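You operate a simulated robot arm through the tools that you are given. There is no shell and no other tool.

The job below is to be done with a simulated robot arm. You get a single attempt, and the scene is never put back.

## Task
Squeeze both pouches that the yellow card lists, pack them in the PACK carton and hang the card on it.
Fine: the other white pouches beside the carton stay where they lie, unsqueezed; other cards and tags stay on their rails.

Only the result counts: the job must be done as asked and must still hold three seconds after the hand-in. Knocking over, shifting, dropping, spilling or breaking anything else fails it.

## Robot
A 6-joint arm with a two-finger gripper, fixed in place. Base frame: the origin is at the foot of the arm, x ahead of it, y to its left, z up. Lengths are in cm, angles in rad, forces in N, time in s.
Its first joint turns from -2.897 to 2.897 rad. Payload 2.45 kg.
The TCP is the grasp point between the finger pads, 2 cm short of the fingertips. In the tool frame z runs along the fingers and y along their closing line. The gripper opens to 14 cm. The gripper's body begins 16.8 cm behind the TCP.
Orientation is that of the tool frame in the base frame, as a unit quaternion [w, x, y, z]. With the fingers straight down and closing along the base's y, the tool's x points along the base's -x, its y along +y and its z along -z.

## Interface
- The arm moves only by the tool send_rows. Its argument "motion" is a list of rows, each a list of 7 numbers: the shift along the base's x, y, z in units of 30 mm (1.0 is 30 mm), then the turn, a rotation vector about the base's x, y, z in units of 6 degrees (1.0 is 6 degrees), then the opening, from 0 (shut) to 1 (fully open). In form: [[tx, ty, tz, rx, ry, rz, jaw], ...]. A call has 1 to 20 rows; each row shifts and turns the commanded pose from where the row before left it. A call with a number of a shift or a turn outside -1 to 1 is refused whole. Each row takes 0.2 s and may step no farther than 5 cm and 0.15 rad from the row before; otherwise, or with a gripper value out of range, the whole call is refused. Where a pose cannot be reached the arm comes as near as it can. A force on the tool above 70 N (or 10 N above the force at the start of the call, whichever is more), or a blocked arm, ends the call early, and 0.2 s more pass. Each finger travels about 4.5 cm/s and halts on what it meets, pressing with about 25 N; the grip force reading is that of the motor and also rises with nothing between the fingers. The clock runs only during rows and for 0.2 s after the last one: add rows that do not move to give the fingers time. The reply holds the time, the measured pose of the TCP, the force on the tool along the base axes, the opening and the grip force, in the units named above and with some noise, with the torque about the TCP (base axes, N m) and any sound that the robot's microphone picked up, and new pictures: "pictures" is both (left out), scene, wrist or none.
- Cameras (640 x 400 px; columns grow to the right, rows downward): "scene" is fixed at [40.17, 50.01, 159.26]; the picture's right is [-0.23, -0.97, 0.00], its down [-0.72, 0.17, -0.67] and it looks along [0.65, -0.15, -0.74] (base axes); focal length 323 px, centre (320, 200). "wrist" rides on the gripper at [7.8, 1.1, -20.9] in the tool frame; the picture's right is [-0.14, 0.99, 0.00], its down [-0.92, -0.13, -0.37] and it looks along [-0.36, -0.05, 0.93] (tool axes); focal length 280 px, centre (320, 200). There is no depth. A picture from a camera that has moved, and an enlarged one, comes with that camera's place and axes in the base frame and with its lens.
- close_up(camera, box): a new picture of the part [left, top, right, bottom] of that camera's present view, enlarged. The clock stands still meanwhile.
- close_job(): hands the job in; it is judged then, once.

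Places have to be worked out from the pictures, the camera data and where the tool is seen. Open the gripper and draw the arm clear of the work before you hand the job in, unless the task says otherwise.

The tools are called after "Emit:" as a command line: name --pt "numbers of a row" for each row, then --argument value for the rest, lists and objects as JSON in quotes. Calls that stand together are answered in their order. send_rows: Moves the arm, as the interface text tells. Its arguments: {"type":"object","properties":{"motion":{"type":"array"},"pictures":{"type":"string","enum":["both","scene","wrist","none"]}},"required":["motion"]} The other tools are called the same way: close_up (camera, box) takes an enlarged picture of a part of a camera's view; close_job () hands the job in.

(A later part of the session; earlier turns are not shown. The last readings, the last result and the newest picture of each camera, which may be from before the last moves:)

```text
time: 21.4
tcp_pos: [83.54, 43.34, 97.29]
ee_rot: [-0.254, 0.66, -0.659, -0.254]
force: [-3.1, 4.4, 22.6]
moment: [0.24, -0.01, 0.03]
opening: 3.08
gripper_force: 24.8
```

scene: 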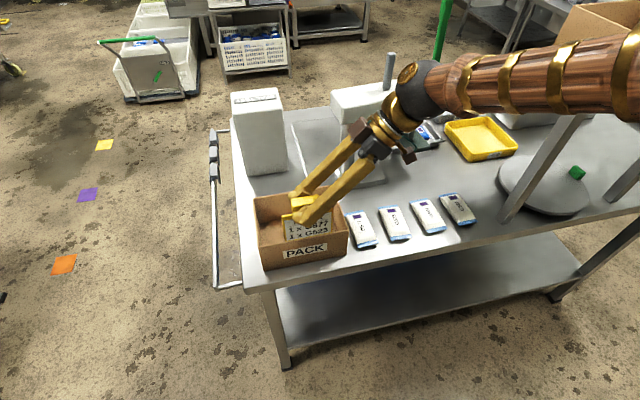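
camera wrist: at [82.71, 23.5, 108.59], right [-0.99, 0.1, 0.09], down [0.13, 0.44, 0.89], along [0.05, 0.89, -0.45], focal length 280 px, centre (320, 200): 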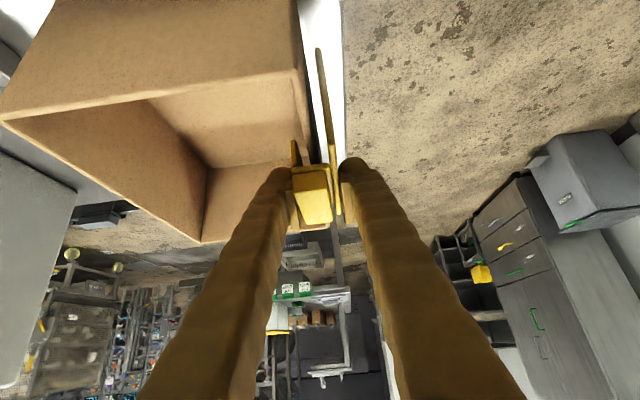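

Contact was felt at z≈97.65 (the saddle rests on the rim). I ease up to unload and open the jaw moderately to release.

Emit:
send_rows --pt "0 0 0.09 0 0 0 0" --pt "0 0 0 0 0 0 0.25" --pt "0 0 0 0 0 0 0.35" --pt "0 0 0 0 0 0 0.4" --pt "0 0 0 0 0 0 0.4" --pt "0 0 0 0 0 0 0.4" --pictures "both"

Emit:
close_up --camera "wrist" --box '[260, 100, 360, 220]'

Emit:
close_up --camera "scene" --box '[265, 190, 345, 270]'

```text
time: 22.8
tcp_pos: [83.7, 43.37, 97.47]
ee_rot: [0.254, -0.66, 0.66, 0.254]
force: [-0.1, 0.0, -0.2]
moment: [-0.02, 0.01, 0.0]
opening: 5.62
gripper_force: 0.1
camera wrist: at [82.7, 23.59, 107.85], right [-0.99, 0.1, 0.09], down [0.13, 0.44, 0.89], along [0.05, 0.89, -0.45], focal length 280 px, centre (320, 200)
```

scene: 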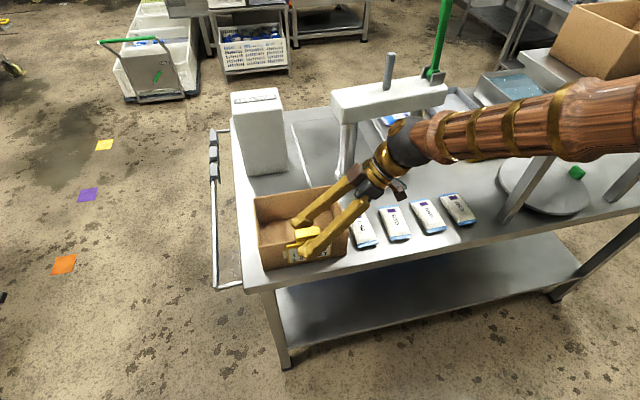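
wrist: 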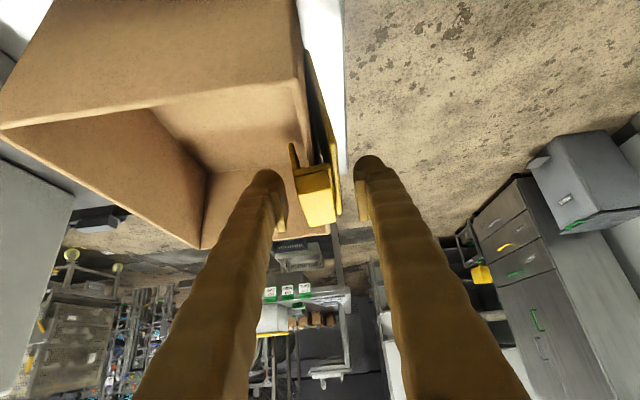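

```text
3.33 times, centred on (310, 160) of wrist
camera zoom: at [82.7, 23.59, 107.85], right [-0.99, 0.1, 0.09], down [0.13, 0.44, 0.89], along [0.05, 0.89, -0.45], focal length 935 px, centre (353, 333)
```

zoom: 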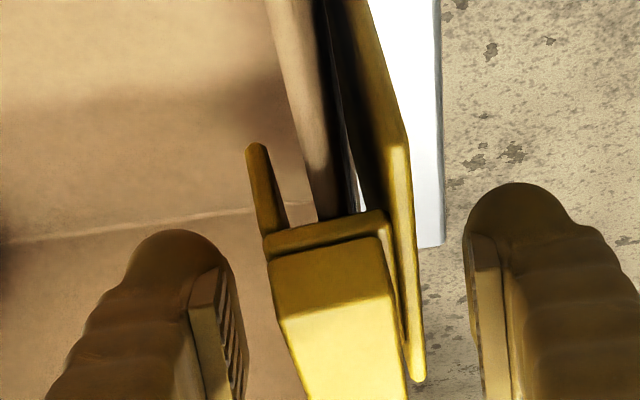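

```text
5.00 times, centred on (305, 230) of scene
camera zoom: at [40.17, 50.01, 159.26], right [-0.23, -0.97, 0.0], down [-0.72, 0.17, -0.67], along [0.65, -0.15, -0.74], focal length 1615 px, centre (395, 50)
```

zoom: 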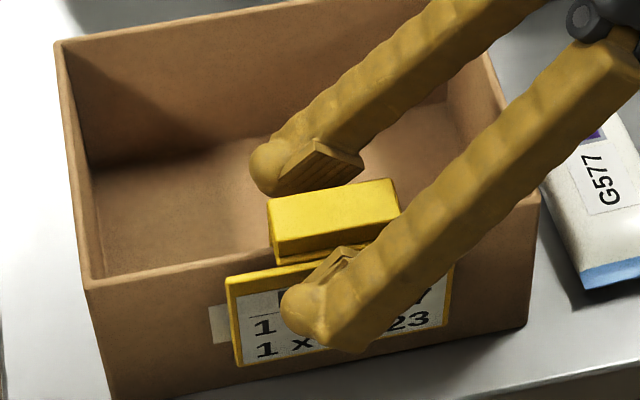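

The card hangs on the front wall. I back out along the finger axis, then check how it hangs and read its header.

Emit:
send_rows --pt "0 -0.3 0.34 0 0 0 0.4" --pt "0 -0.6 0.67 0 0 0 0.4" --pt "0 -0.6 0.67 0 0 0 0.4" --pt "0 -0.6 0.67 0 0 0 0.4" --pt "0 -0.6 0.67 0 0 0 0.4" --pt "0 -0.6 0.67 0 0 0 0.4" --pt "0 0 0 0 0 0 0.4" --pictures "both"

Emit:
close_up --camera "scene" --box '[245, 180, 355, 280]'

Emit:
close_up --camera "scene" --box '[280, 220, 340, 265]'

```text
time: 24.4
tcp_pos: [83.6, 33.44, 108.71]
ee_rot: [-0.253, 0.66, -0.659, -0.255]
force: [-0.1, 0.3, -0.4]
moment: [0.0, 0.04, -0.01]
opening: 5.59
gripper_force: 0.1
camera wrist: at [82.53, 13.74, 119.02], right [-0.99, 0.1, 0.09], down [0.13, 0.44, 0.89], along [0.05, 0.89, -0.45], focal length 280 px, centre (320, 200)
```

scene: 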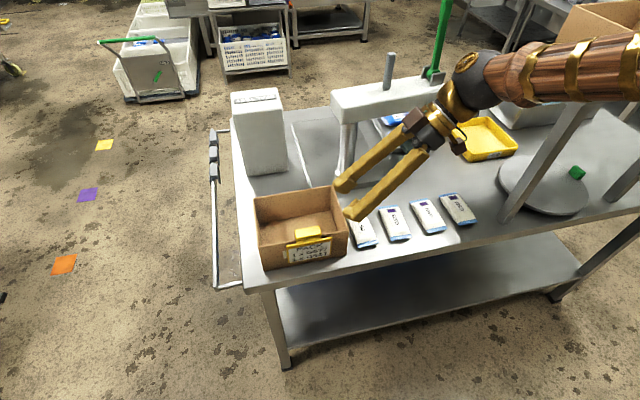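
wrist: 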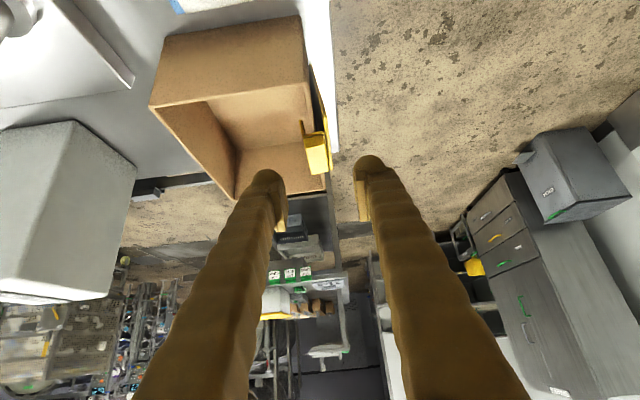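

```text
4.00 times, centred on (300, 230) of scene
camera zoom: at [40.17, 50.01, 159.26], right [-0.23, -0.97, 0.0], down [-0.72, 0.17, -0.67], along [0.65, -0.15, -0.74], focal length 1292 px, centre (400, 80)
```

zoom: 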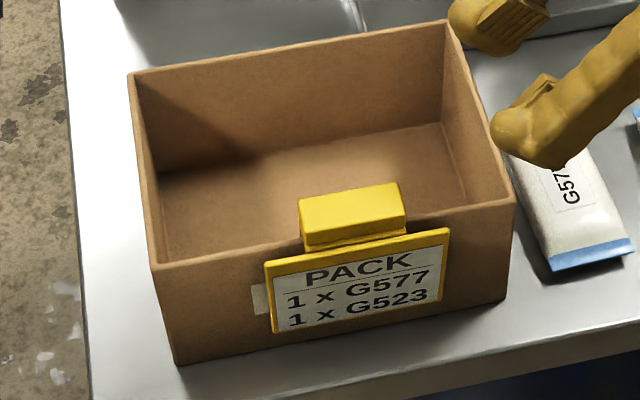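

```text
8.89 times, centred on (310, 242) of scene
camera zoom: at [40.17, 50.01, 159.26], right [-0.23, -0.97, 0.0], down [-0.72, 0.17, -0.67], along [0.65, -0.15, -0.74], focal length 2871 px, centre (409, -178)
```

zoom: 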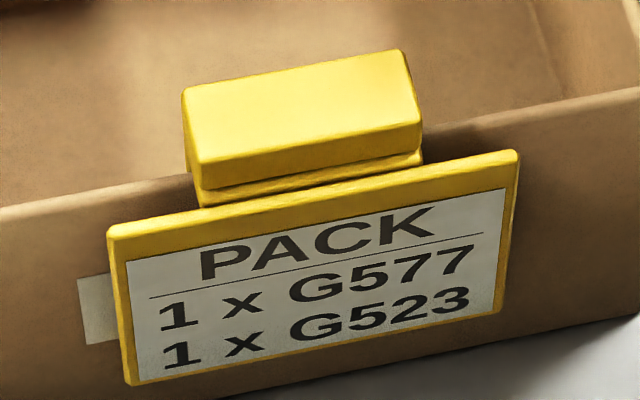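

The card hangs securely and reads "PACK / 1 x G577 / 1 x G523". Now I raise, turn back so the jaw closes along y, and reduce the tilt to ~12° while moving above the gap between G577 and G523.

Emit:
send_rows --pt "0 0 0.9 0 0 -1 0.5" --pt "0 0 0.9 0 0 -1 0.5" --pt "0 -0.3 0.3 0 0 -1 0.5" --pt "0 -0.3 0 0 0 -1 0.5" --pt "0 -0.3 0 0 0 -1 0.5" --pt "0 -0.3 0 0 0 -1 0.5" --pt "0 -0.3 0 0 0 -1 0.5" --pt "0 -0.3 0 0 0 -1 0.5" --pt "0 -0.3 0 0 0 -1 0.5" --pt "0 -0.3 0 0 0 -1 0.5" --pt "0 -0.3 0 0 0 -1 0.5" --pt "0 -0.3 0 0 0 -1 0.5" --pt "0 -0.3 0 0 0 -1 0.5" --pt "0 -0.3 0 0 0 -1 0.5" --pt "0 -0.3 0 0 0 -1 0.5" --pt "0 0 0 0 1 0 0.5" --pt "0 0 0 0 1 0 0.5" --pt "0 0 0 0 1 0 0.5" --pt "0 0 0 0 1 0 0.5" --pt "0 0 0 0 1 0 0.5" --pictures "both"

```text
time: 28.6
tcp_pos: [83.72, 21.78, 115.08]
ee_rot: [0.104, 0.0, 0.995, 0.0]
force: [0.4, 0.2, 1.3]
moment: [0.03, 0.02, -0.01]
opening: 7.01
gripper_force: 0.0
camera wrist: at [71.79, 22.99, 133.91], right [0.13, 0.99, 0.03], down [0.82, -0.13, 0.55], along [0.55, -0.05, -0.83], focal length 280 px, centre (320, 200)
```

scene: 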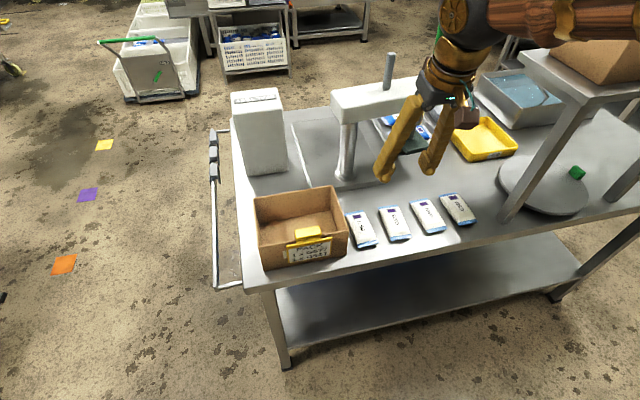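
wrist: 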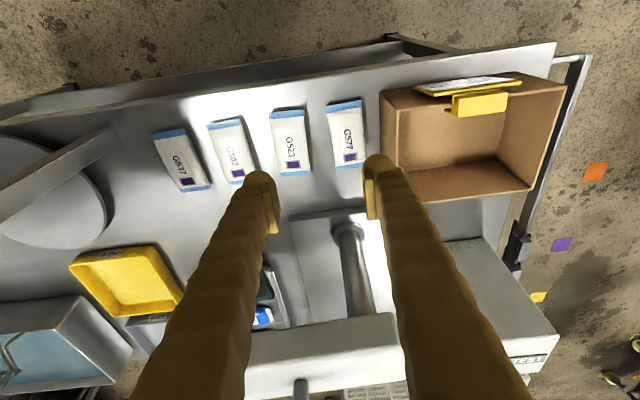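

I take close-ups of the two target pouches from this vantage to pin down positions, yaw and table height.

Emit:
close_up --camera "wrist" --box '[250, 90, 390, 190]'

Emit:
close_up --camera "scene" --box '[335, 195, 415, 255]'

Emit:
close_up --camera "wrist" --box '[370, 60, 590, 210]'

```text
4.00 times, centred on (320, 140) of wrist
camera zoom: at [71.79, 22.99, 133.91], right [0.13, 0.99, 0.03], down [0.82, -0.13, 0.55], along [0.55, -0.05, -0.83], focal length 1122 px, centre (320, 440)
```

zoom: 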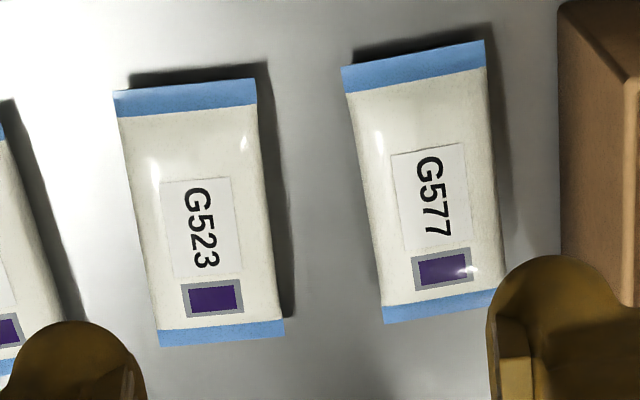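

```text
6.67 times, centred on (375, 225) of scene
camera zoom: at [40.17, 50.01, 159.26], right [-0.23, -0.97, 0.0], down [-0.72, 0.17, -0.67], along [0.65, -0.15, -0.74], focal length 2153 px, centre (-47, 33)
```

zoom: 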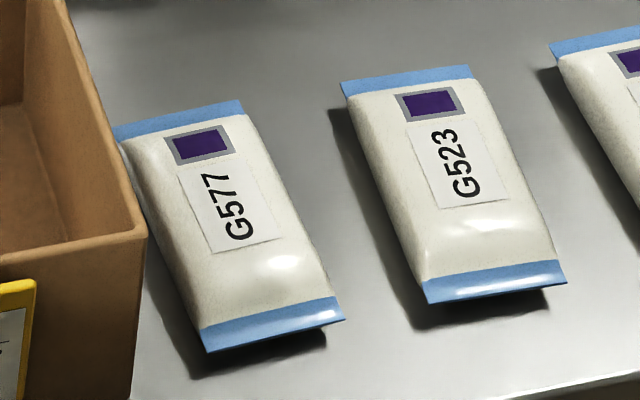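

```text
2.67 times, centred on (480, 135) of wrist
camera zoom: at [71.79, 22.99, 133.91], right [0.13, 0.99, 0.03], down [0.82, -0.13, 0.55], along [0.55, -0.05, -0.83], focal length 748 px, centre (-107, 373)
```

zoom: 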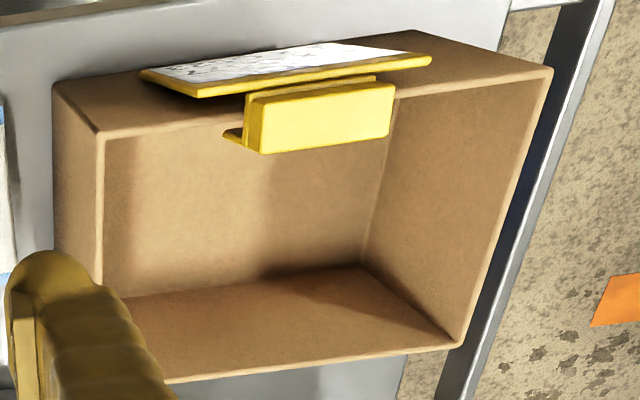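

Triangulation gives G577 centre ≈(90.65, 26.5), yaw +2°, width ~6, seal height z≈86.7 (table ≈85.5). G523 centre ≈(90.5, 16.4), yaw −3.5°. I move above G577 and descend to a check height.

Emit:
send_rows --pt "0.776 0.51 -0.3 0 0 0.375 0.54" --pt "0.776 0.51 -0.3 0 0 0 0.54" --pt "0.776 0.51 -0.3 0 0 0 0.54" --pt "0 0 -1 0 0 0 0.54" --pt "0 0 -1 0 0 0 0.54" --pt "0 0 -1 0 0 0 0.54" --pt "0 0 -1 0 0 0 0.54" --pt "0 0 -1 0 0 0 0.54" --pt "0 0 0 0 0 0 0.54" --pt "0 0 0 0 0 0 0.54" --pictures "both"

Emit:
close_up --camera "wrist" --box '[220, 60, 420, 240]'

Emit:
close_up --camera "scene" --box '[320, 170, 420, 260]'

```text
time: 30.8
tcp_pos: [90.84, 26.4, 97.83]
ee_rot: [0.107, -0.019, 0.994, 0.003]
force: [-2.3, -6.3, 39.6]
moment: [2.34, 0.62, 0.2]
opening: 7.65
gripper_force: 0.7
camera wrist: at [78.92, 26.98, 116.56], right [0.1, 0.99, 0.03], down [0.83, -0.1, 0.56], along [0.56, -0.03, -0.83], focal length 280 px, centre (320, 200)
```

scene: 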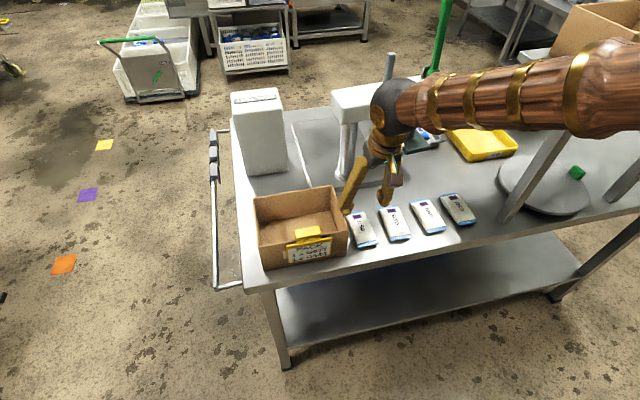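
wrist: 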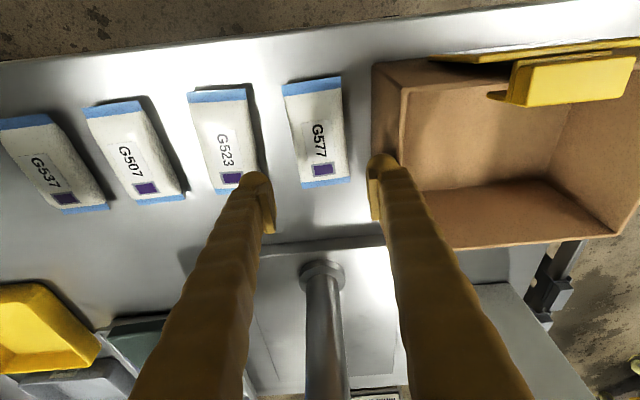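

```text
2.22 times, centred on (320, 150) of wrist
camera zoom: at [78.92, 26.98, 116.56], right [0.1, 0.99, 0.03], down [0.83, -0.1, 0.56], along [0.56, -0.03, -0.83], focal length 623 px, centre (320, 311)
```

zoom: 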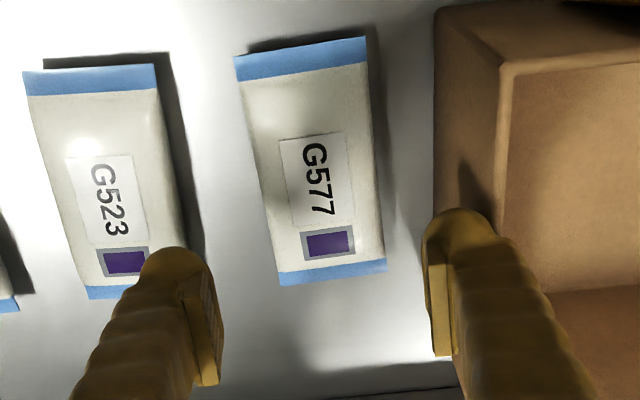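

```text
4.44 times, centred on (370, 215) of scene
camera zoom: at [40.17, 50.01, 159.26], right [-0.23, -0.97, 0.0], down [-0.72, 0.17, -0.67], along [0.65, -0.15, -0.74], focal length 1436 px, centre (98, 133)
```

zoom: 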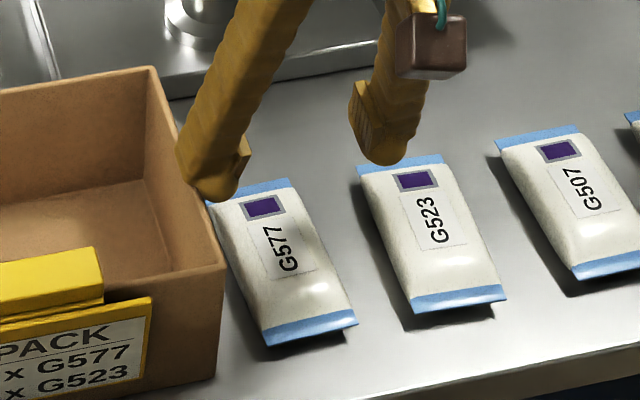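

There's an unexpected 40 N upward load: by the moment it acts at about (89.3, 32.5), so the +y finger (thicker than expected) is resting on the carton's right rim. I raise straight up at once and re-inspect.

Emit:
send_rows --pt "0 0 0.6 0 0 0 0.54" --pt "0 0 0.8 0 0 0 0.54" --pt "0 0 0 0 0 0 0.54" --pictures "both"

Emit:
close_up --camera "scene" --box '[240, 170, 420, 280]'

Emit:
close_up --camera "wrist" --box '[220, 60, 420, 240]'

Emit:
close_up --camera "wrist" --box '[340, 30, 640, 250]'

```text
time: 31.6
tcp_pos: [90.72, 26.23, 101.58]
ee_rot: [0.104, -0.02, 0.994, 0.002]
force: [-0.1, -0.5, -0.7]
moment: [0.01, 0.01, -0.04]
opening: 7.56
gripper_force: 0.0
camera wrist: at [78.79, 26.86, 120.42], right [0.1, 1.0, 0.03], down [0.83, -0.1, 0.55], along [0.55, -0.03, -0.83], focal length 280 px, centre (320, 200)
```

scene: 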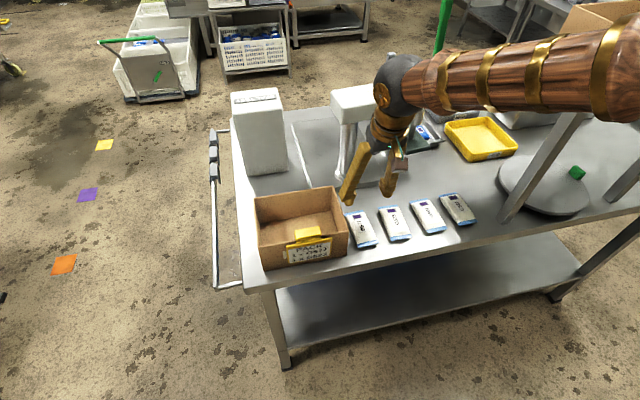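
wrist: 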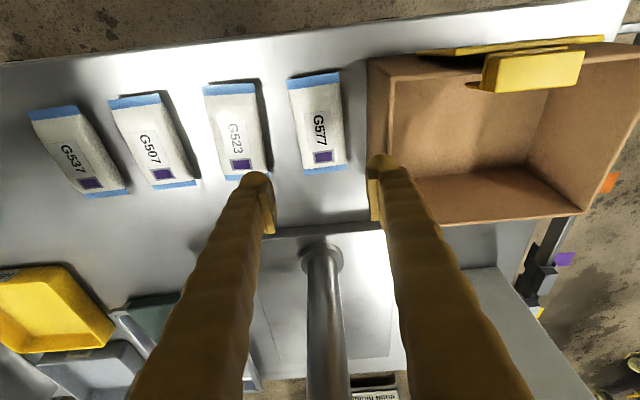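

```text
3.56 times, centred on (330, 225) of scene
camera zoom: at [40.17, 50.01, 159.26], right [-0.23, -0.97, 0.0], down [-0.72, 0.17, -0.67], along [0.65, -0.15, -0.74], focal length 1148 px, centre (284, 111)
```

zoom: 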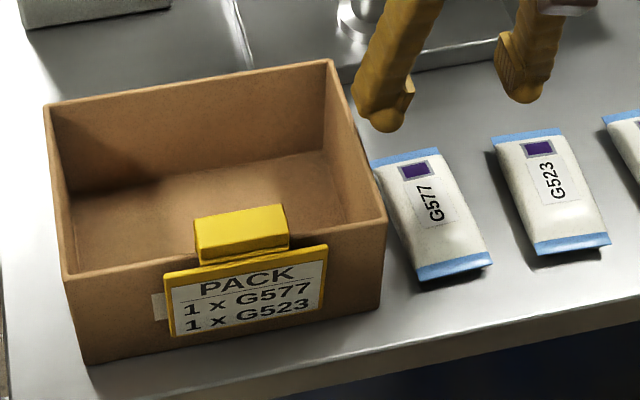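

```text
2.22 times, centred on (320, 150) of wrist
camera zoom: at [78.79, 26.86, 120.42], right [0.1, 1.0, 0.03], down [0.83, -0.1, 0.55], along [0.55, -0.03, -0.83], focal length 623 px, centre (320, 311)
```

zoom: 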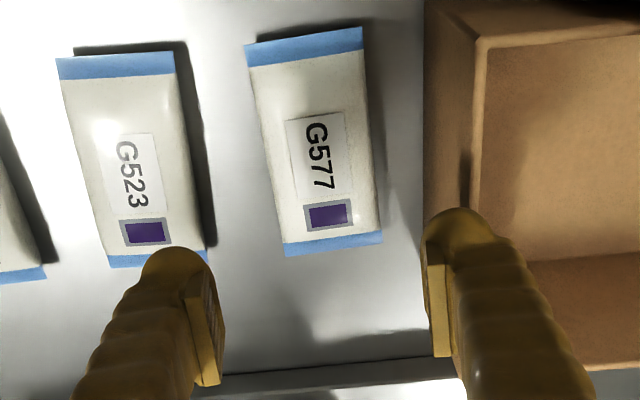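

```text
1.82 times, centred on (490, 140) of wrist
camera zoom: at [78.79, 26.86, 120.42], right [0.1, 1.0, 0.03], down [0.83, -0.1, 0.55], along [0.55, -0.03, -0.83], focal length 510 px, centre (11, 309)
```

zoom: 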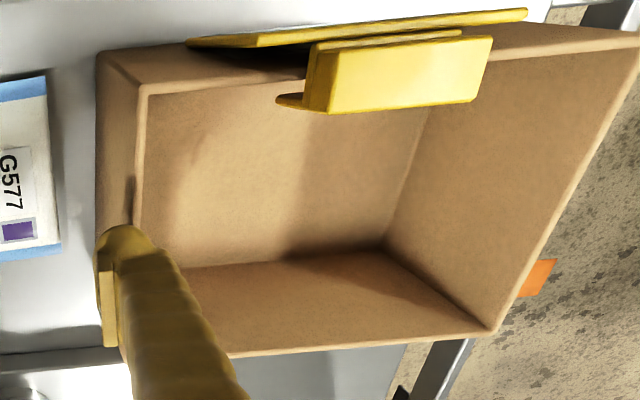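

The carton looks unmoved. To know the true finger thickness, I rise a bit more, shut the jaw in free air and view the two fingers side by side.

Emit:
send_rows --pt "0 -0.5 0.8 0 0 0 0.3" --pt "0 -0.5 0.3 0 0 0 0" --pt "0 0 0 0 0 0 0" --pt "0 0 0 0 0 0 0" --pt "0 0 0 0 0 0 0" --pt "0 0 0 0 0 0 0" --pictures "both"

Emit:
close_up --camera "scene" --box '[340, 90, 440, 210]'

Emit:
close_up --camera "wrist" --box '[240, 120, 400, 240]'

```text
time: 33.0
tcp_pos: [90.75, 23.37, 104.78]
ee_rot: [0.105, -0.019, 0.994, 0.002]
force: [0.8, -0.1, 1.1]
moment: [0.05, 0.01, 0.0]
opening: 0.0
gripper_force: 24.9
camera wrist: at [78.84, 23.97, 123.64], right [0.1, 0.99, 0.03], down [0.83, -0.1, 0.55], along [0.55, -0.03, -0.83], focal length 280 px, centre (320, 200)
```

scene: 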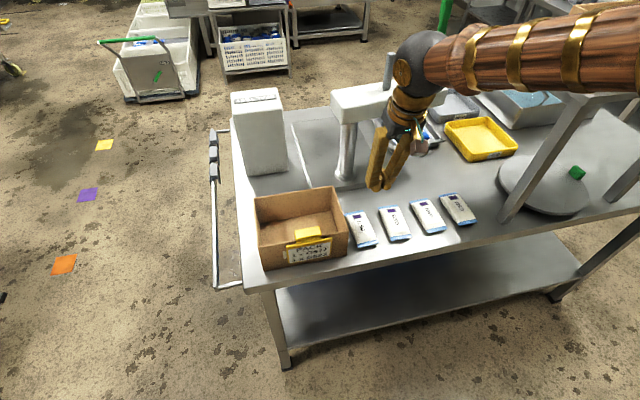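
wrist: 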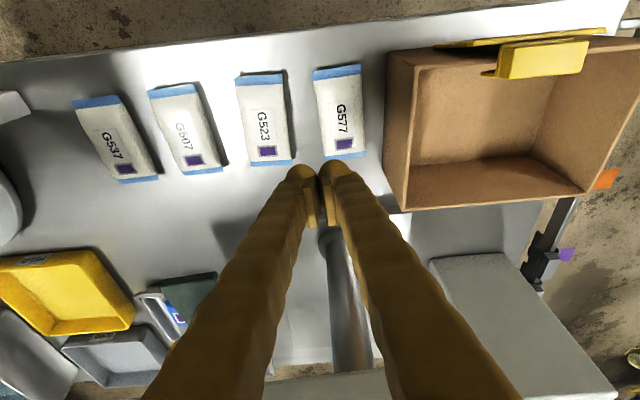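

```text
3.33 times, centred on (390, 150) of scene
camera zoom: at [40.17, 50.01, 159.26], right [-0.23, -0.97, 0.0], down [-0.72, 0.17, -0.67], along [0.65, -0.15, -0.74], focal length 1077 px, centre (87, 367)
```

zoom: 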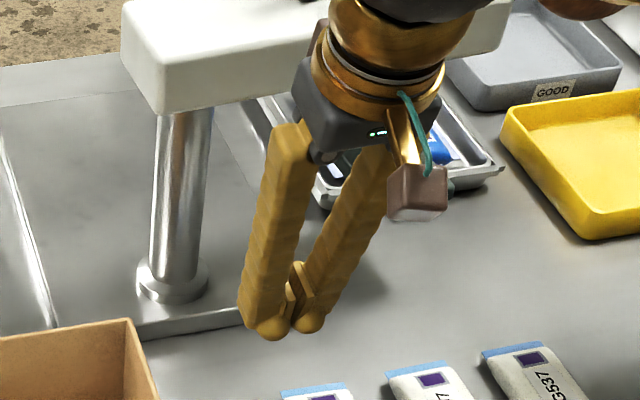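

```text
3.33 times, centred on (320, 180) of wrist
camera zoom: at [78.84, 23.97, 123.64], right [0.1, 0.99, 0.03], down [0.83, -0.1, 0.55], along [0.55, -0.03, -0.83], focal length 935 px, centre (320, 267)
```

zoom: 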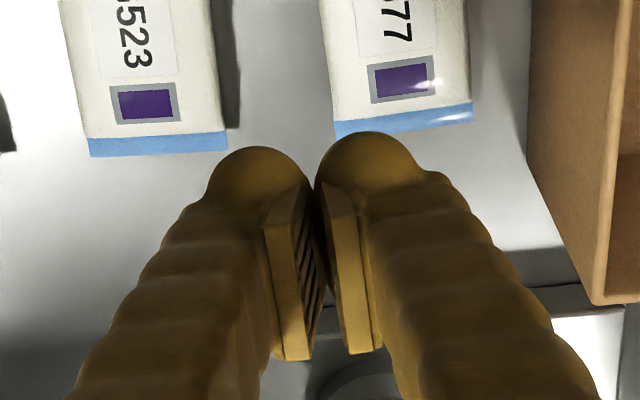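

With the jaw shut, each rounded fingertip measures ~2.76 cm across (so the pad-to-outside thickness is ~2.8 cm). G523 has ~4 cm gaps on both sides, so I take it first: move above it with −3.5° yaw and a ~7.2 cm opening, then align visually.

Emit:
send_rows --pt "0 -0.6 0 0 0 -0.48 0.51" --pt "0 -0.9 0 0 0 -0.48 0.51" --pt "-0.05 -0.83 -0.3 0 0 0 0.51" --pt "0 0 -0.8 0 0 0 0.51" --pt "0 0 -0.8 0 0 0 0.51" --pt "0 0 -0.7 0 0 0 0.51" --pt "0 0 0 0 0 0 0.51" --pt "0 0 0 0 0 0 0.51" --pictures "both"

Emit:
close_up --camera "wrist" --box '[220, 60, 420, 240]'

Emit:
close_up --camera "scene" --box '[335, 170, 465, 260]'

```text
time: 34.8
tcp_pos: [90.65, 16.5, 96.79]
ee_rot: [0.105, 0.031, 0.994, -0.003]
force: [-0.2, -0.5, -0.6]
moment: [-0.02, 0.0, 0.0]
opening: 7.15
gripper_force: 0.0
camera wrist: at [78.8, 18.33, 115.64], right [0.19, 0.98, 0.03], down [0.81, -0.18, 0.55], along [0.55, -0.08, -0.83], focal length 280 px, centre (320, 200)
```

scene: 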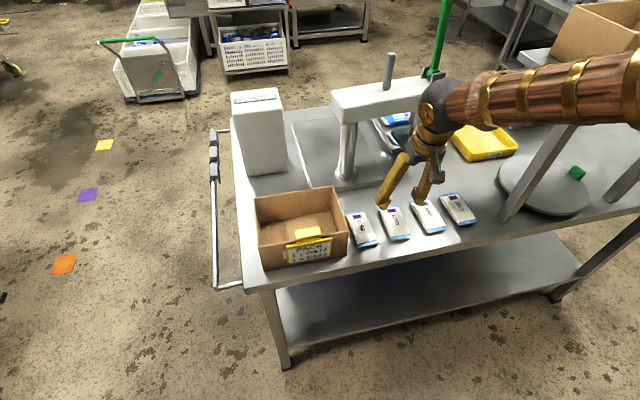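
wrist: 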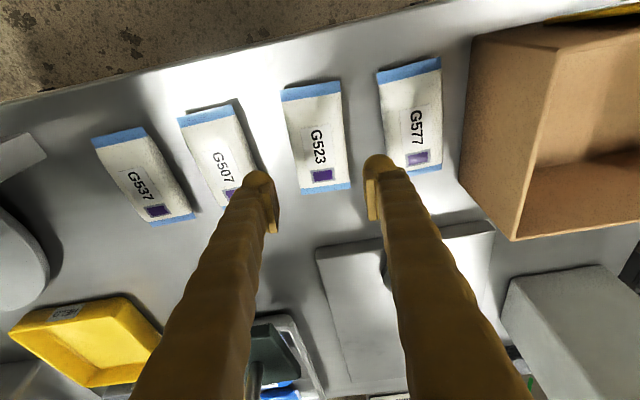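

```text
2.22 times, centred on (320, 150) of wrist
camera zoom: at [78.8, 18.33, 115.64], right [0.19, 0.98, 0.03], down [0.81, -0.18, 0.55], along [0.55, -0.08, -0.83], focal length 623 px, centre (320, 311)
```

zoom: 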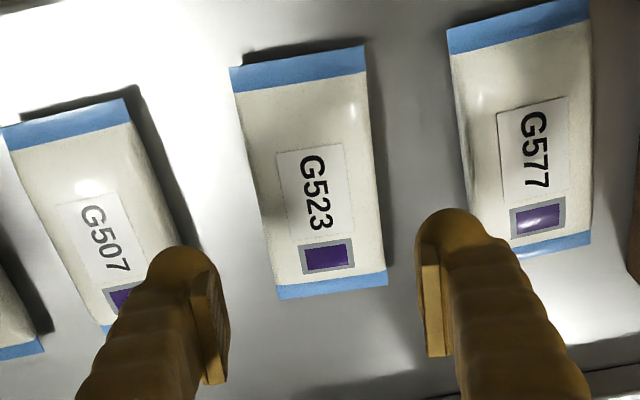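

```text
4.44 times, centred on (400, 215) of scene
camera zoom: at [40.17, 50.01, 159.26], right [-0.23, -0.97, 0.0], down [-0.72, 0.17, -0.67], along [0.65, -0.15, -0.74], focal length 1436 px, centre (-36, 133)
```

zoom: 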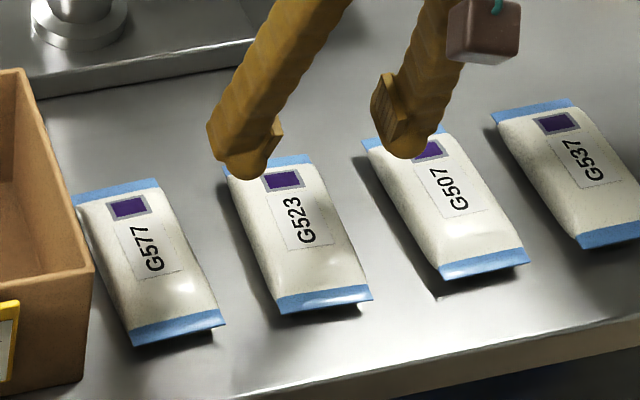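

In the tool frame the pouch is centred within ~1 mm (edges −2.9/+3.2) and the neighbours' edges are at ±7.5, well outside the fingertips (±6.3). I descend to z≈88.9 and check.

Emit:
send_rows --pt "0 0.035 -0.9 0 0 0 0.51" --pt "0 0 -0.9 0 0 0 0.51" --pt "0 0 -0.9 0 0 0 0.51" --pt "0 0 0 0 0 0 0.51" --pt "0 0 0 0 0 0 0.51" --pictures "both"

Emit:
close_up --camera "wrist" --box '[220, 60, 420, 240]'

Emit:
close_up --camera "scene" --box '[335, 170, 465, 260]'

```text
time: 36.0
tcp_pos: [90.63, 16.38, 88.74]
ee_rot: [0.106, 0.03, 0.994, -0.004]
force: [-0.8, 0.0, 0.4]
moment: [-0.01, 0.0, -0.02]
opening: 7.16
gripper_force: 0.0
camera wrist: at [78.74, 18.17, 107.53], right [0.19, 0.98, 0.03], down [0.81, -0.18, 0.55], along [0.55, -0.08, -0.83], focal length 280 px, centre (320, 200)
```

scene: 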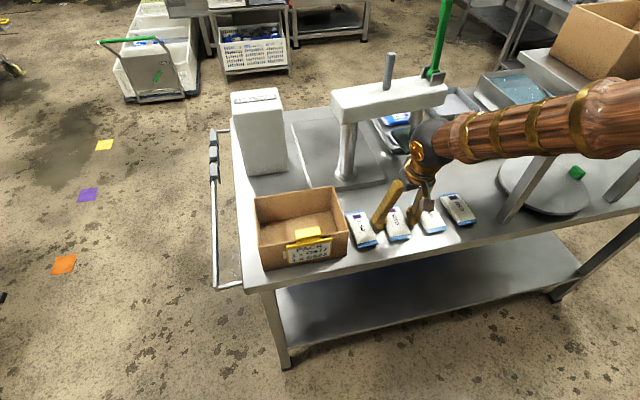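
wrist: 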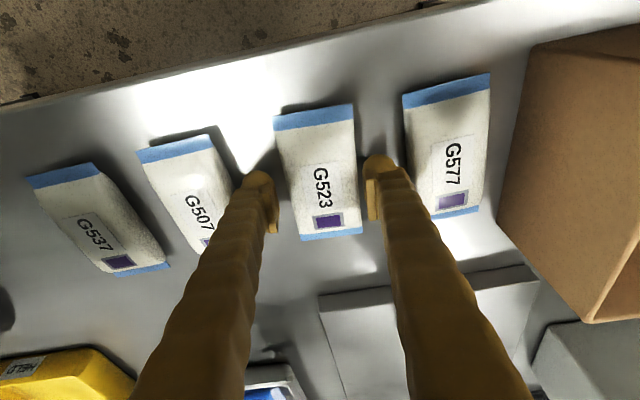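

```text
2.22 times, centred on (320, 150) of wrist
camera zoom: at [78.74, 18.17, 107.53], right [0.19, 0.98, 0.03], down [0.81, -0.18, 0.55], along [0.55, -0.08, -0.83], focal length 623 px, centre (320, 311)
```

zoom: 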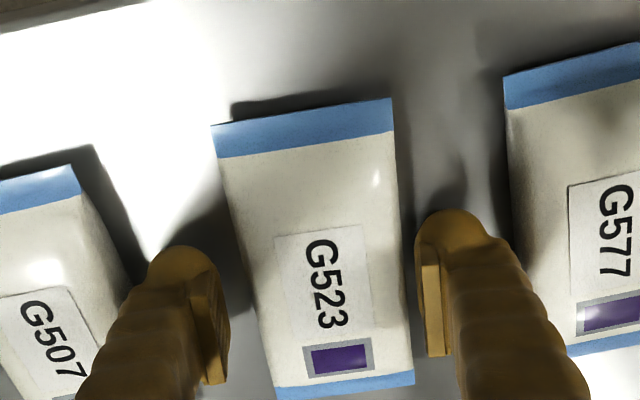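

```text
4.44 times, centred on (400, 215) of scene
camera zoom: at [40.17, 50.01, 159.26], right [-0.23, -0.97, 0.0], down [-0.72, 0.17, -0.67], along [0.65, -0.15, -0.74], focal length 1436 px, centre (-36, 133)
```

zoom: 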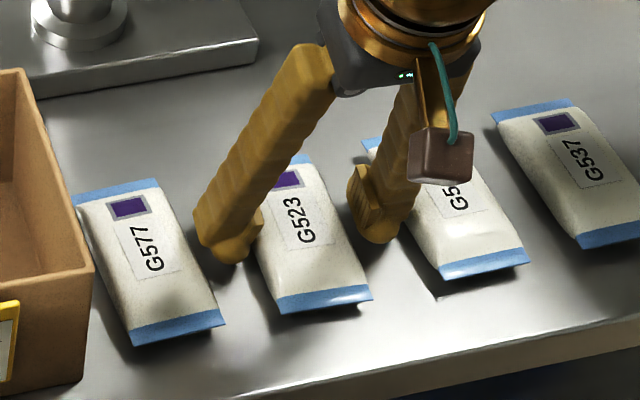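

Fingers straddle G523 cleanly. I continue down gently to find the table contact.

Emit:
send_rows --pt "0 0 -0.2 0 0 0 0.51" --pt "0 0 0 0 0 0 0.51" --pictures "none"

Emit:
send_rows --pt "0 0 -0.1 0 0 0 0.51" --pt "0 0 0 0 0 0 0.51" --pictures "none"

```text
time: 36.6
tcp_pos: [90.52, 16.41, 88.21]
ee_rot: [0.105, 0.031, 0.994, -0.004]
force: [0.1, -0.2, 0.2]
moment: [0.01, 0.02, 0.04]
opening: 7.16
gripper_force: 0.0
```

```text
time: 37.2
tcp_pos: [90.66, 16.45, 88.05]
ee_rot: [0.106, 0.03, 0.994, -0.002]
force: [-8.0, 1.9, 17.3]
moment: [-0.11, 0.36, 0.0]
opening: 7.15
gripper_force: 0.0
```

Table contact found at TCP z≈88.1 (table ≈85.8). I lift 2 mm and close to squeeze G523.

Emit:
send_rows --pt "0 0 0.06 0 0 0 0.51" --pt "0 0 0 0 0 0 0.4" --pt "0 0 0 0 0 0 0.3" --pt "0 0 0 0 0 0 0.2" --pt "0 0 0 0 0 0 0" --pt "0 0 0 0 0 0 0" --pt "0 0 0 0 0 0 0" --pictures "both"

Emit:
close_up --camera "wrist" --box '[220, 60, 420, 240]'

Emit:
close_up --camera "scene" --box '[335, 170, 465, 260]'

```text
time: 38.8
tcp_pos: [90.71, 16.39, 88.19]
ee_rot: [0.106, 0.031, 0.994, -0.002]
force: [3.7, -1.2, 20.3]
moment: [-0.07, 0.06, 0.0]
opening: 5.88
gripper_force: 25.0
camera wrist: at [78.77, 18.25, 106.94], right [0.19, 0.98, 0.03], down [0.81, -0.18, 0.55], along [0.55, -0.08, -0.83], focal length 280 px, centre (320, 200)
```

scene: 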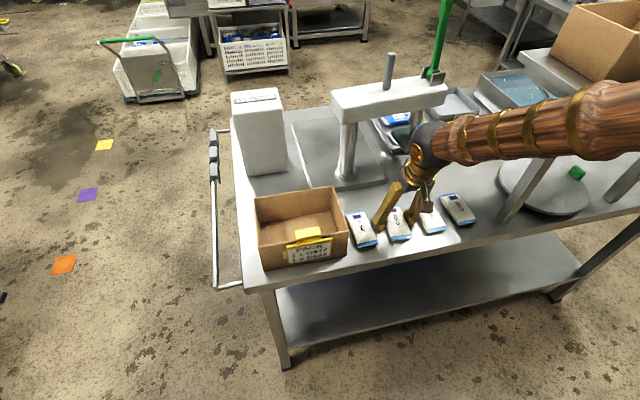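
wrist: 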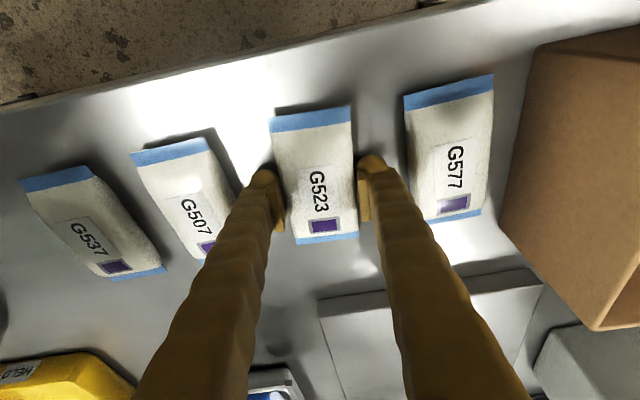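

```text
2.22 times, centred on (320, 150) of wrist
camera zoom: at [78.77, 18.25, 106.94], right [0.19, 0.98, 0.03], down [0.81, -0.18, 0.55], along [0.55, -0.08, -0.83], focal length 623 px, centre (320, 311)
```

zoom: 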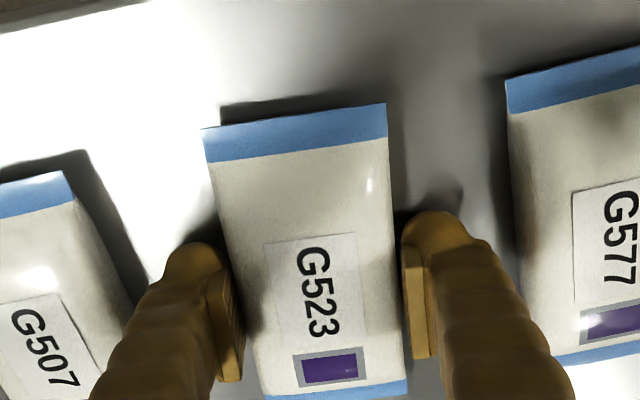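

```text
4.44 times, centred on (400, 215) of scene
camera zoom: at [40.17, 50.01, 159.26], right [-0.23, -0.97, 0.0], down [-0.72, 0.17, -0.67], along [0.65, -0.15, -0.74], focal length 1436 px, centre (-36, 133)
```

zoom: 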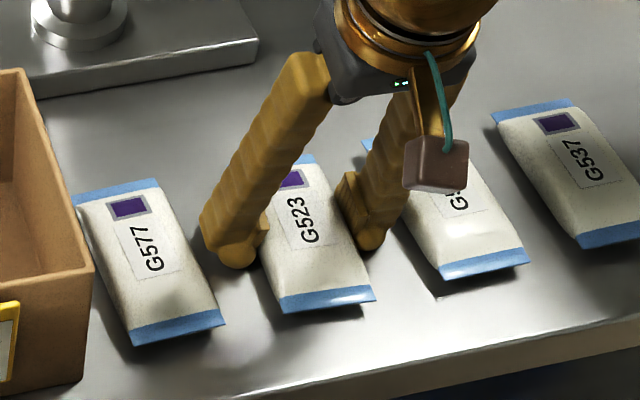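

G523 is gripped at 5.88 cm with 25 N; fingertips also lean on the table a bit. I ease up 2 mm and hold the squeeze for two seconds, watching for sound or any change.

Emit:
send_rows --pt "0 0 0.07 0 0 0 0" --pt "0 0 0 0 0 0 0" --pt "0 0 0 0 0 0 0" --pt "0 0 0 0 0 0 0" --pt "0 0 0 0 0 0 0" --pt "0 0 0 0 0 0 0" --pt "0 0 0 0 0 0 0" --pt "0 0 0 0 0 0 0" --pt "0 0 0 0 0 0 0" --pt "0 0 0 0 0 0 0" --pictures "wrist"

Emit:
close_up --camera "wrist" --box '[270, 90, 370, 250]'

```text
time: 41.0
tcp_pos: [90.64, 16.48, 88.3]
ee_rot: [0.105, 0.03, 0.994, -0.003]
force: [0.1, -0.1, 0.2]
moment: [-0.02, 0.02, -0.02]
opening: 5.9
gripper_force: 25.2
camera wrist: at [78.77, 18.26, 107.12], right [0.19, 0.98, 0.03], down [0.81, -0.18, 0.55], along [0.55, -0.08, -0.83], focal length 280 px, centre (320, 200)
```

wrist: 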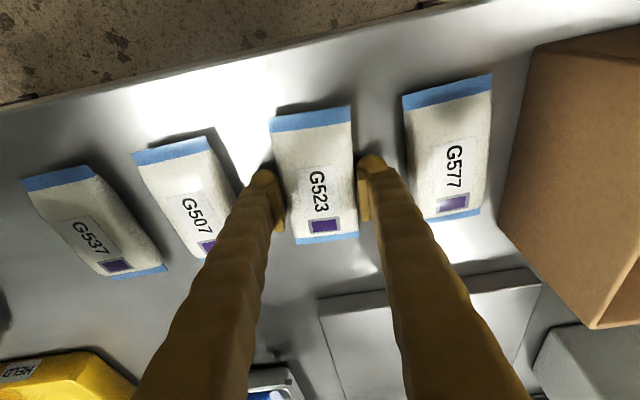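

```text
2.50 times, centred on (320, 170) of wrist
camera zoom: at [78.77, 18.26, 107.12], right [0.19, 0.98, 0.03], down [0.81, -0.18, 0.55], along [0.55, -0.08, -0.83], focal length 701 px, centre (320, 275)
```

zoom: 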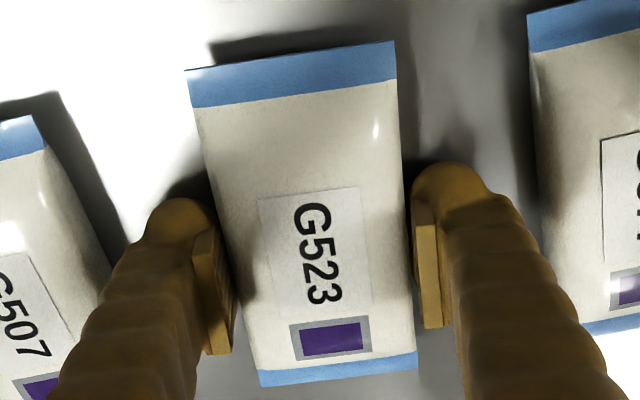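

Nothing audible or visible changed from the sideways squeeze. Since the thickness is the natural way to squeeze a flat pouch, I'll release, rise, straighten the tool, and press gently on G523's top with the closed fingers to learn how it responds.

Emit:
send_rows --pt "0 0 0 0 0 0 0.3" --pt "0 0 0 0 0 0 0.45" --pt "0 0 0 0 0 0 0.51" --pt "0 0 0 0 0 0 0.51" --pt "0 0 0.5 0 0 0 0.51" --pt "0 0 0.9 0 0 0 0.51" --pt "0 0 0.9 0 0 0 0.51" --pt "0 0 0.5 0 1 0 0.3" --pt "0 0 0 0 1 0 0" --pt "0 0 0 0 0 0 0" --pt "0 0 0 0 0 0 0" --pt "0 0 0 0 0 0 0" --pictures "both"

Emit:
close_up --camera "wrist" --box '[220, 60, 420, 240]'

Emit:
close_up --camera "scene" --box '[335, 170, 465, 260]'

```text
time: 43.6
tcp_pos: [90.39, 16.46, 96.82]
ee_rot: [0.001, 0.03, 1.0, -0.006]
force: [-0.1, 0.2, -0.6]
moment: [0.01, 0.0, -0.02]
opening: 0.01
gripper_force: 24.6
camera wrist: at [82.76, 18.3, 117.67], right [0.2, 0.98, -0.01], down [0.91, -0.18, 0.37], along [0.36, -0.08, -0.93], focal length 280 px, centre (320, 200)
```

scene: 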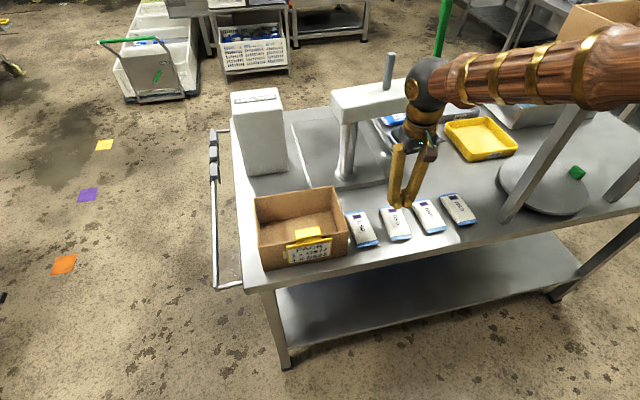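
wrist: 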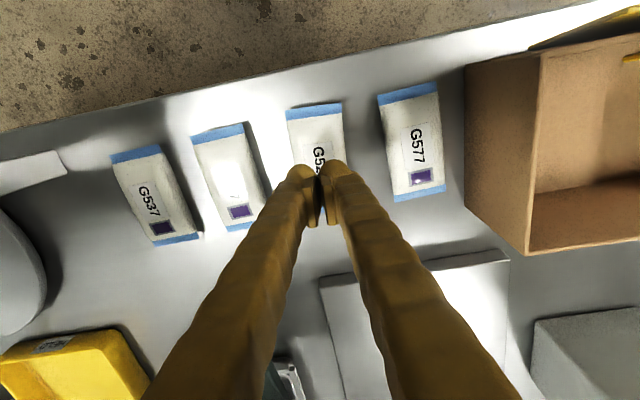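

```text
2.22 times, centred on (320, 150) of wrist
camera zoom: at [82.76, 18.3, 117.67], right [0.2, 0.98, -0.01], down [0.91, -0.18, 0.37], along [0.36, -0.08, -0.93], focal length 623 px, centre (320, 311)
```

zoom: 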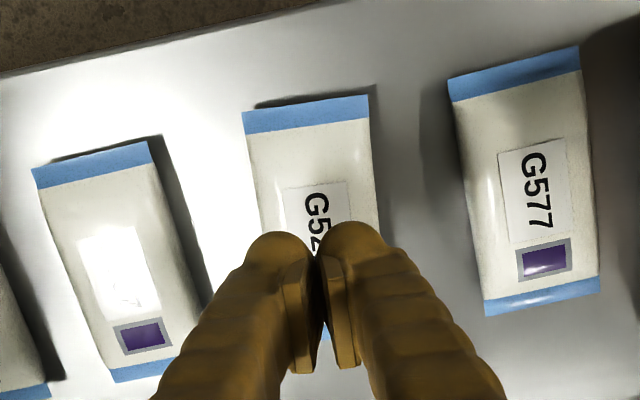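

```text
4.44 times, centred on (400, 215) of scene
camera zoom: at [40.17, 50.01, 159.26], right [-0.23, -0.97, 0.0], down [-0.72, 0.17, -0.67], along [0.65, -0.15, -0.74], focal length 1436 px, centre (-36, 133)
```

zoom: 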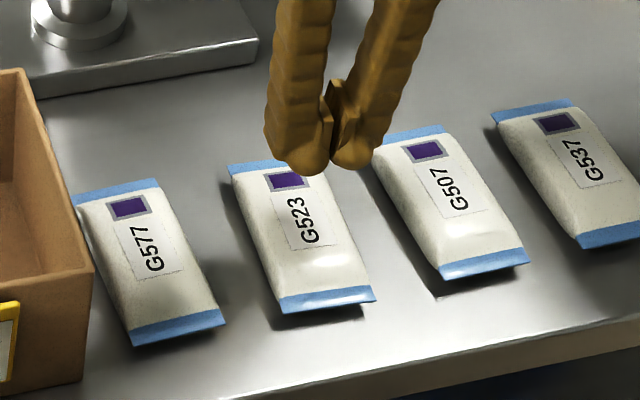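

Positions are unchanged. I lower the closed fingertips to just above the pouch's top (contact expected near TCP z≈90.3), then step down with force readings.

Emit:
send_rows --pt "0 0 -0.65 0 0 0 0" --pt "0 0 -0.65 0 0 0 0" --pt "0 0 -0.6 0 0 0 0" --pt "0 0 0 0 0 0 0" --pictures "none"

Emit:
send_rows --pt "0 0 -0.1 0 0 0 0" --pt "0 0 0 0 0 0 0" --pictures "none"

Emit:
send_rows --pt "0 0 -0.07 0 0 0 0" --pt "0 0 0 0 0 0 0" --pictures "none"

```text
time: 44.6
tcp_pos: [90.42, 16.51, 91.15]
ee_rot: [0.001, 0.03, 1.0, -0.006]
force: [-0.2, 0.6, -0.2]
moment: [-0.01, -0.01, -0.01]
opening: 0.0
gripper_force: 25.2
```

```text
time: 45.2
tcp_pos: [90.53, 16.41, 90.78]
ee_rot: [0.0, 0.029, 1.0, -0.006]
force: [-0.9, -0.2, 0.1]
moment: [-0.01, -0.01, 0.0]
opening: 0.0
gripper_force: 24.6
```

```text
time: 45.8
tcp_pos: [90.52, 16.53, 90.61]
ee_rot: [0.001, 0.03, 1.0, -0.007]
force: [-1.9, 3.8, 11.9]
moment: [0.12, 0.09, 0.0]
opening: 0.6
gripper_force: 24.9
```

Contact at TCP z≈90.65 (12 N). I press further in 1–2 mm steps watching force versus depth.

Emit:
send_rows --pt "0 0 -0.05 0 0 0 0" --pt "0 0 0 0 0 0 0" --pictures "none"

Emit:
send_rows --pt "0 0 -0.05 0 0 0 0" --pt "0 0 0 0 0 0 0" --pictures "both"

Emit:
close_up --camera "scene" --box '[335, 170, 465, 260]'

Emit:
close_up --camera "wrist" --box '[220, 60, 420, 240]'

```text
time: 46.4
tcp_pos: [90.48, 16.45, 90.64]
ee_rot: [0.002, 0.029, 1.0, -0.006]
force: [-11.5, -1.5, 44.1]
moment: [0.18, 0.29, 0.04]
opening: 0.63
gripper_force: 25.2
```

```text
time: 47.0
tcp_pos: [90.62, 16.41, 90.62]
ee_rot: [0.003, 0.03, 1.0, -0.005]
force: [-0.4, 0.3, 13.5]
moment: [0.09, 0.08, -0.05]
opening: 0.6
gripper_force: 25.8
stopped in row 2: the force on the tool passed its limit at 72 N (the readings are from after the stop); the commanded pose is now the measured one
camera wrist: at [82.86, 18.31, 111.48], right [0.2, 0.98, -0.01], down [0.91, -0.18, 0.38], along [0.37, -0.08, -0.93], focal length 280 px, centre (320, 200)
```

scene: 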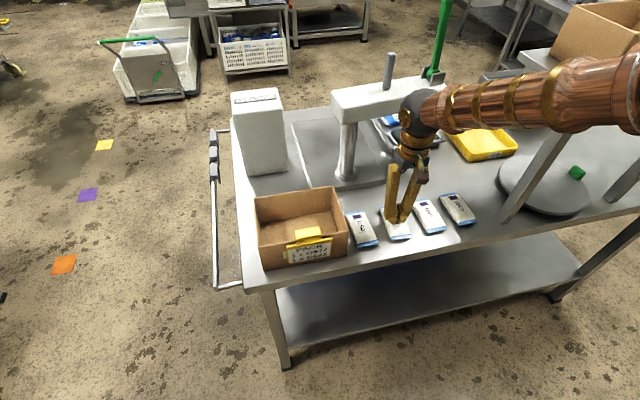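
wrist: 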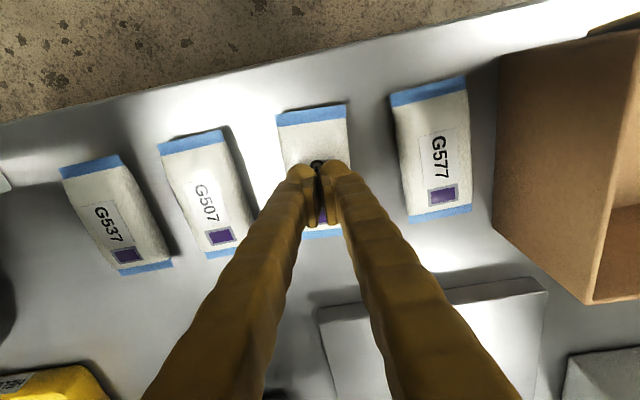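

```text
4.44 times, centred on (400, 215) of scene
camera zoom: at [40.17, 50.01, 159.26], right [-0.23, -0.97, 0.0], down [-0.72, 0.17, -0.67], along [0.65, -0.15, -0.74], focal length 1436 px, centre (-36, 133)
```

zoom: 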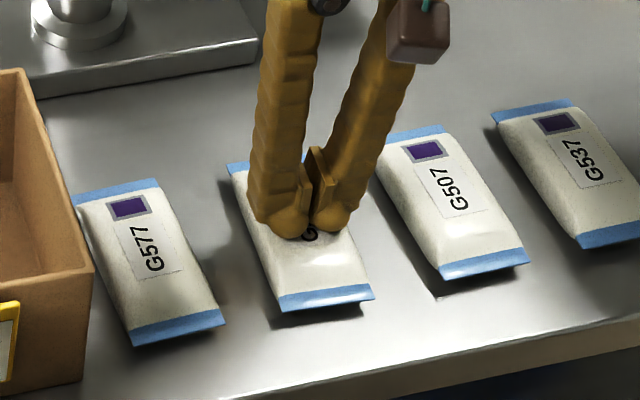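

```text
2.22 times, centred on (320, 150) of wrist
camera zoom: at [82.86, 18.31, 111.48], right [0.2, 0.98, -0.01], down [0.91, -0.18, 0.38], along [0.37, -0.08, -0.93], focal length 623 px, centre (320, 311)
```

zoom: 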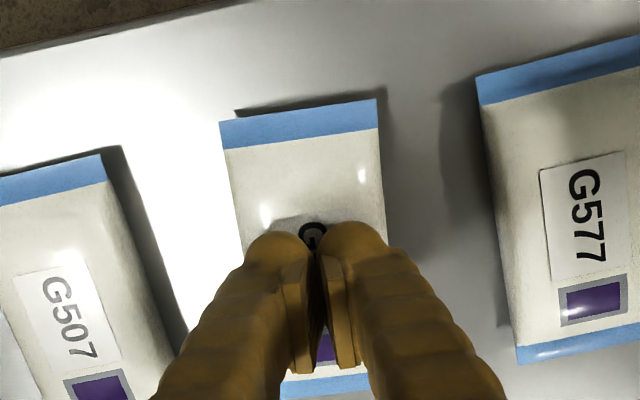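

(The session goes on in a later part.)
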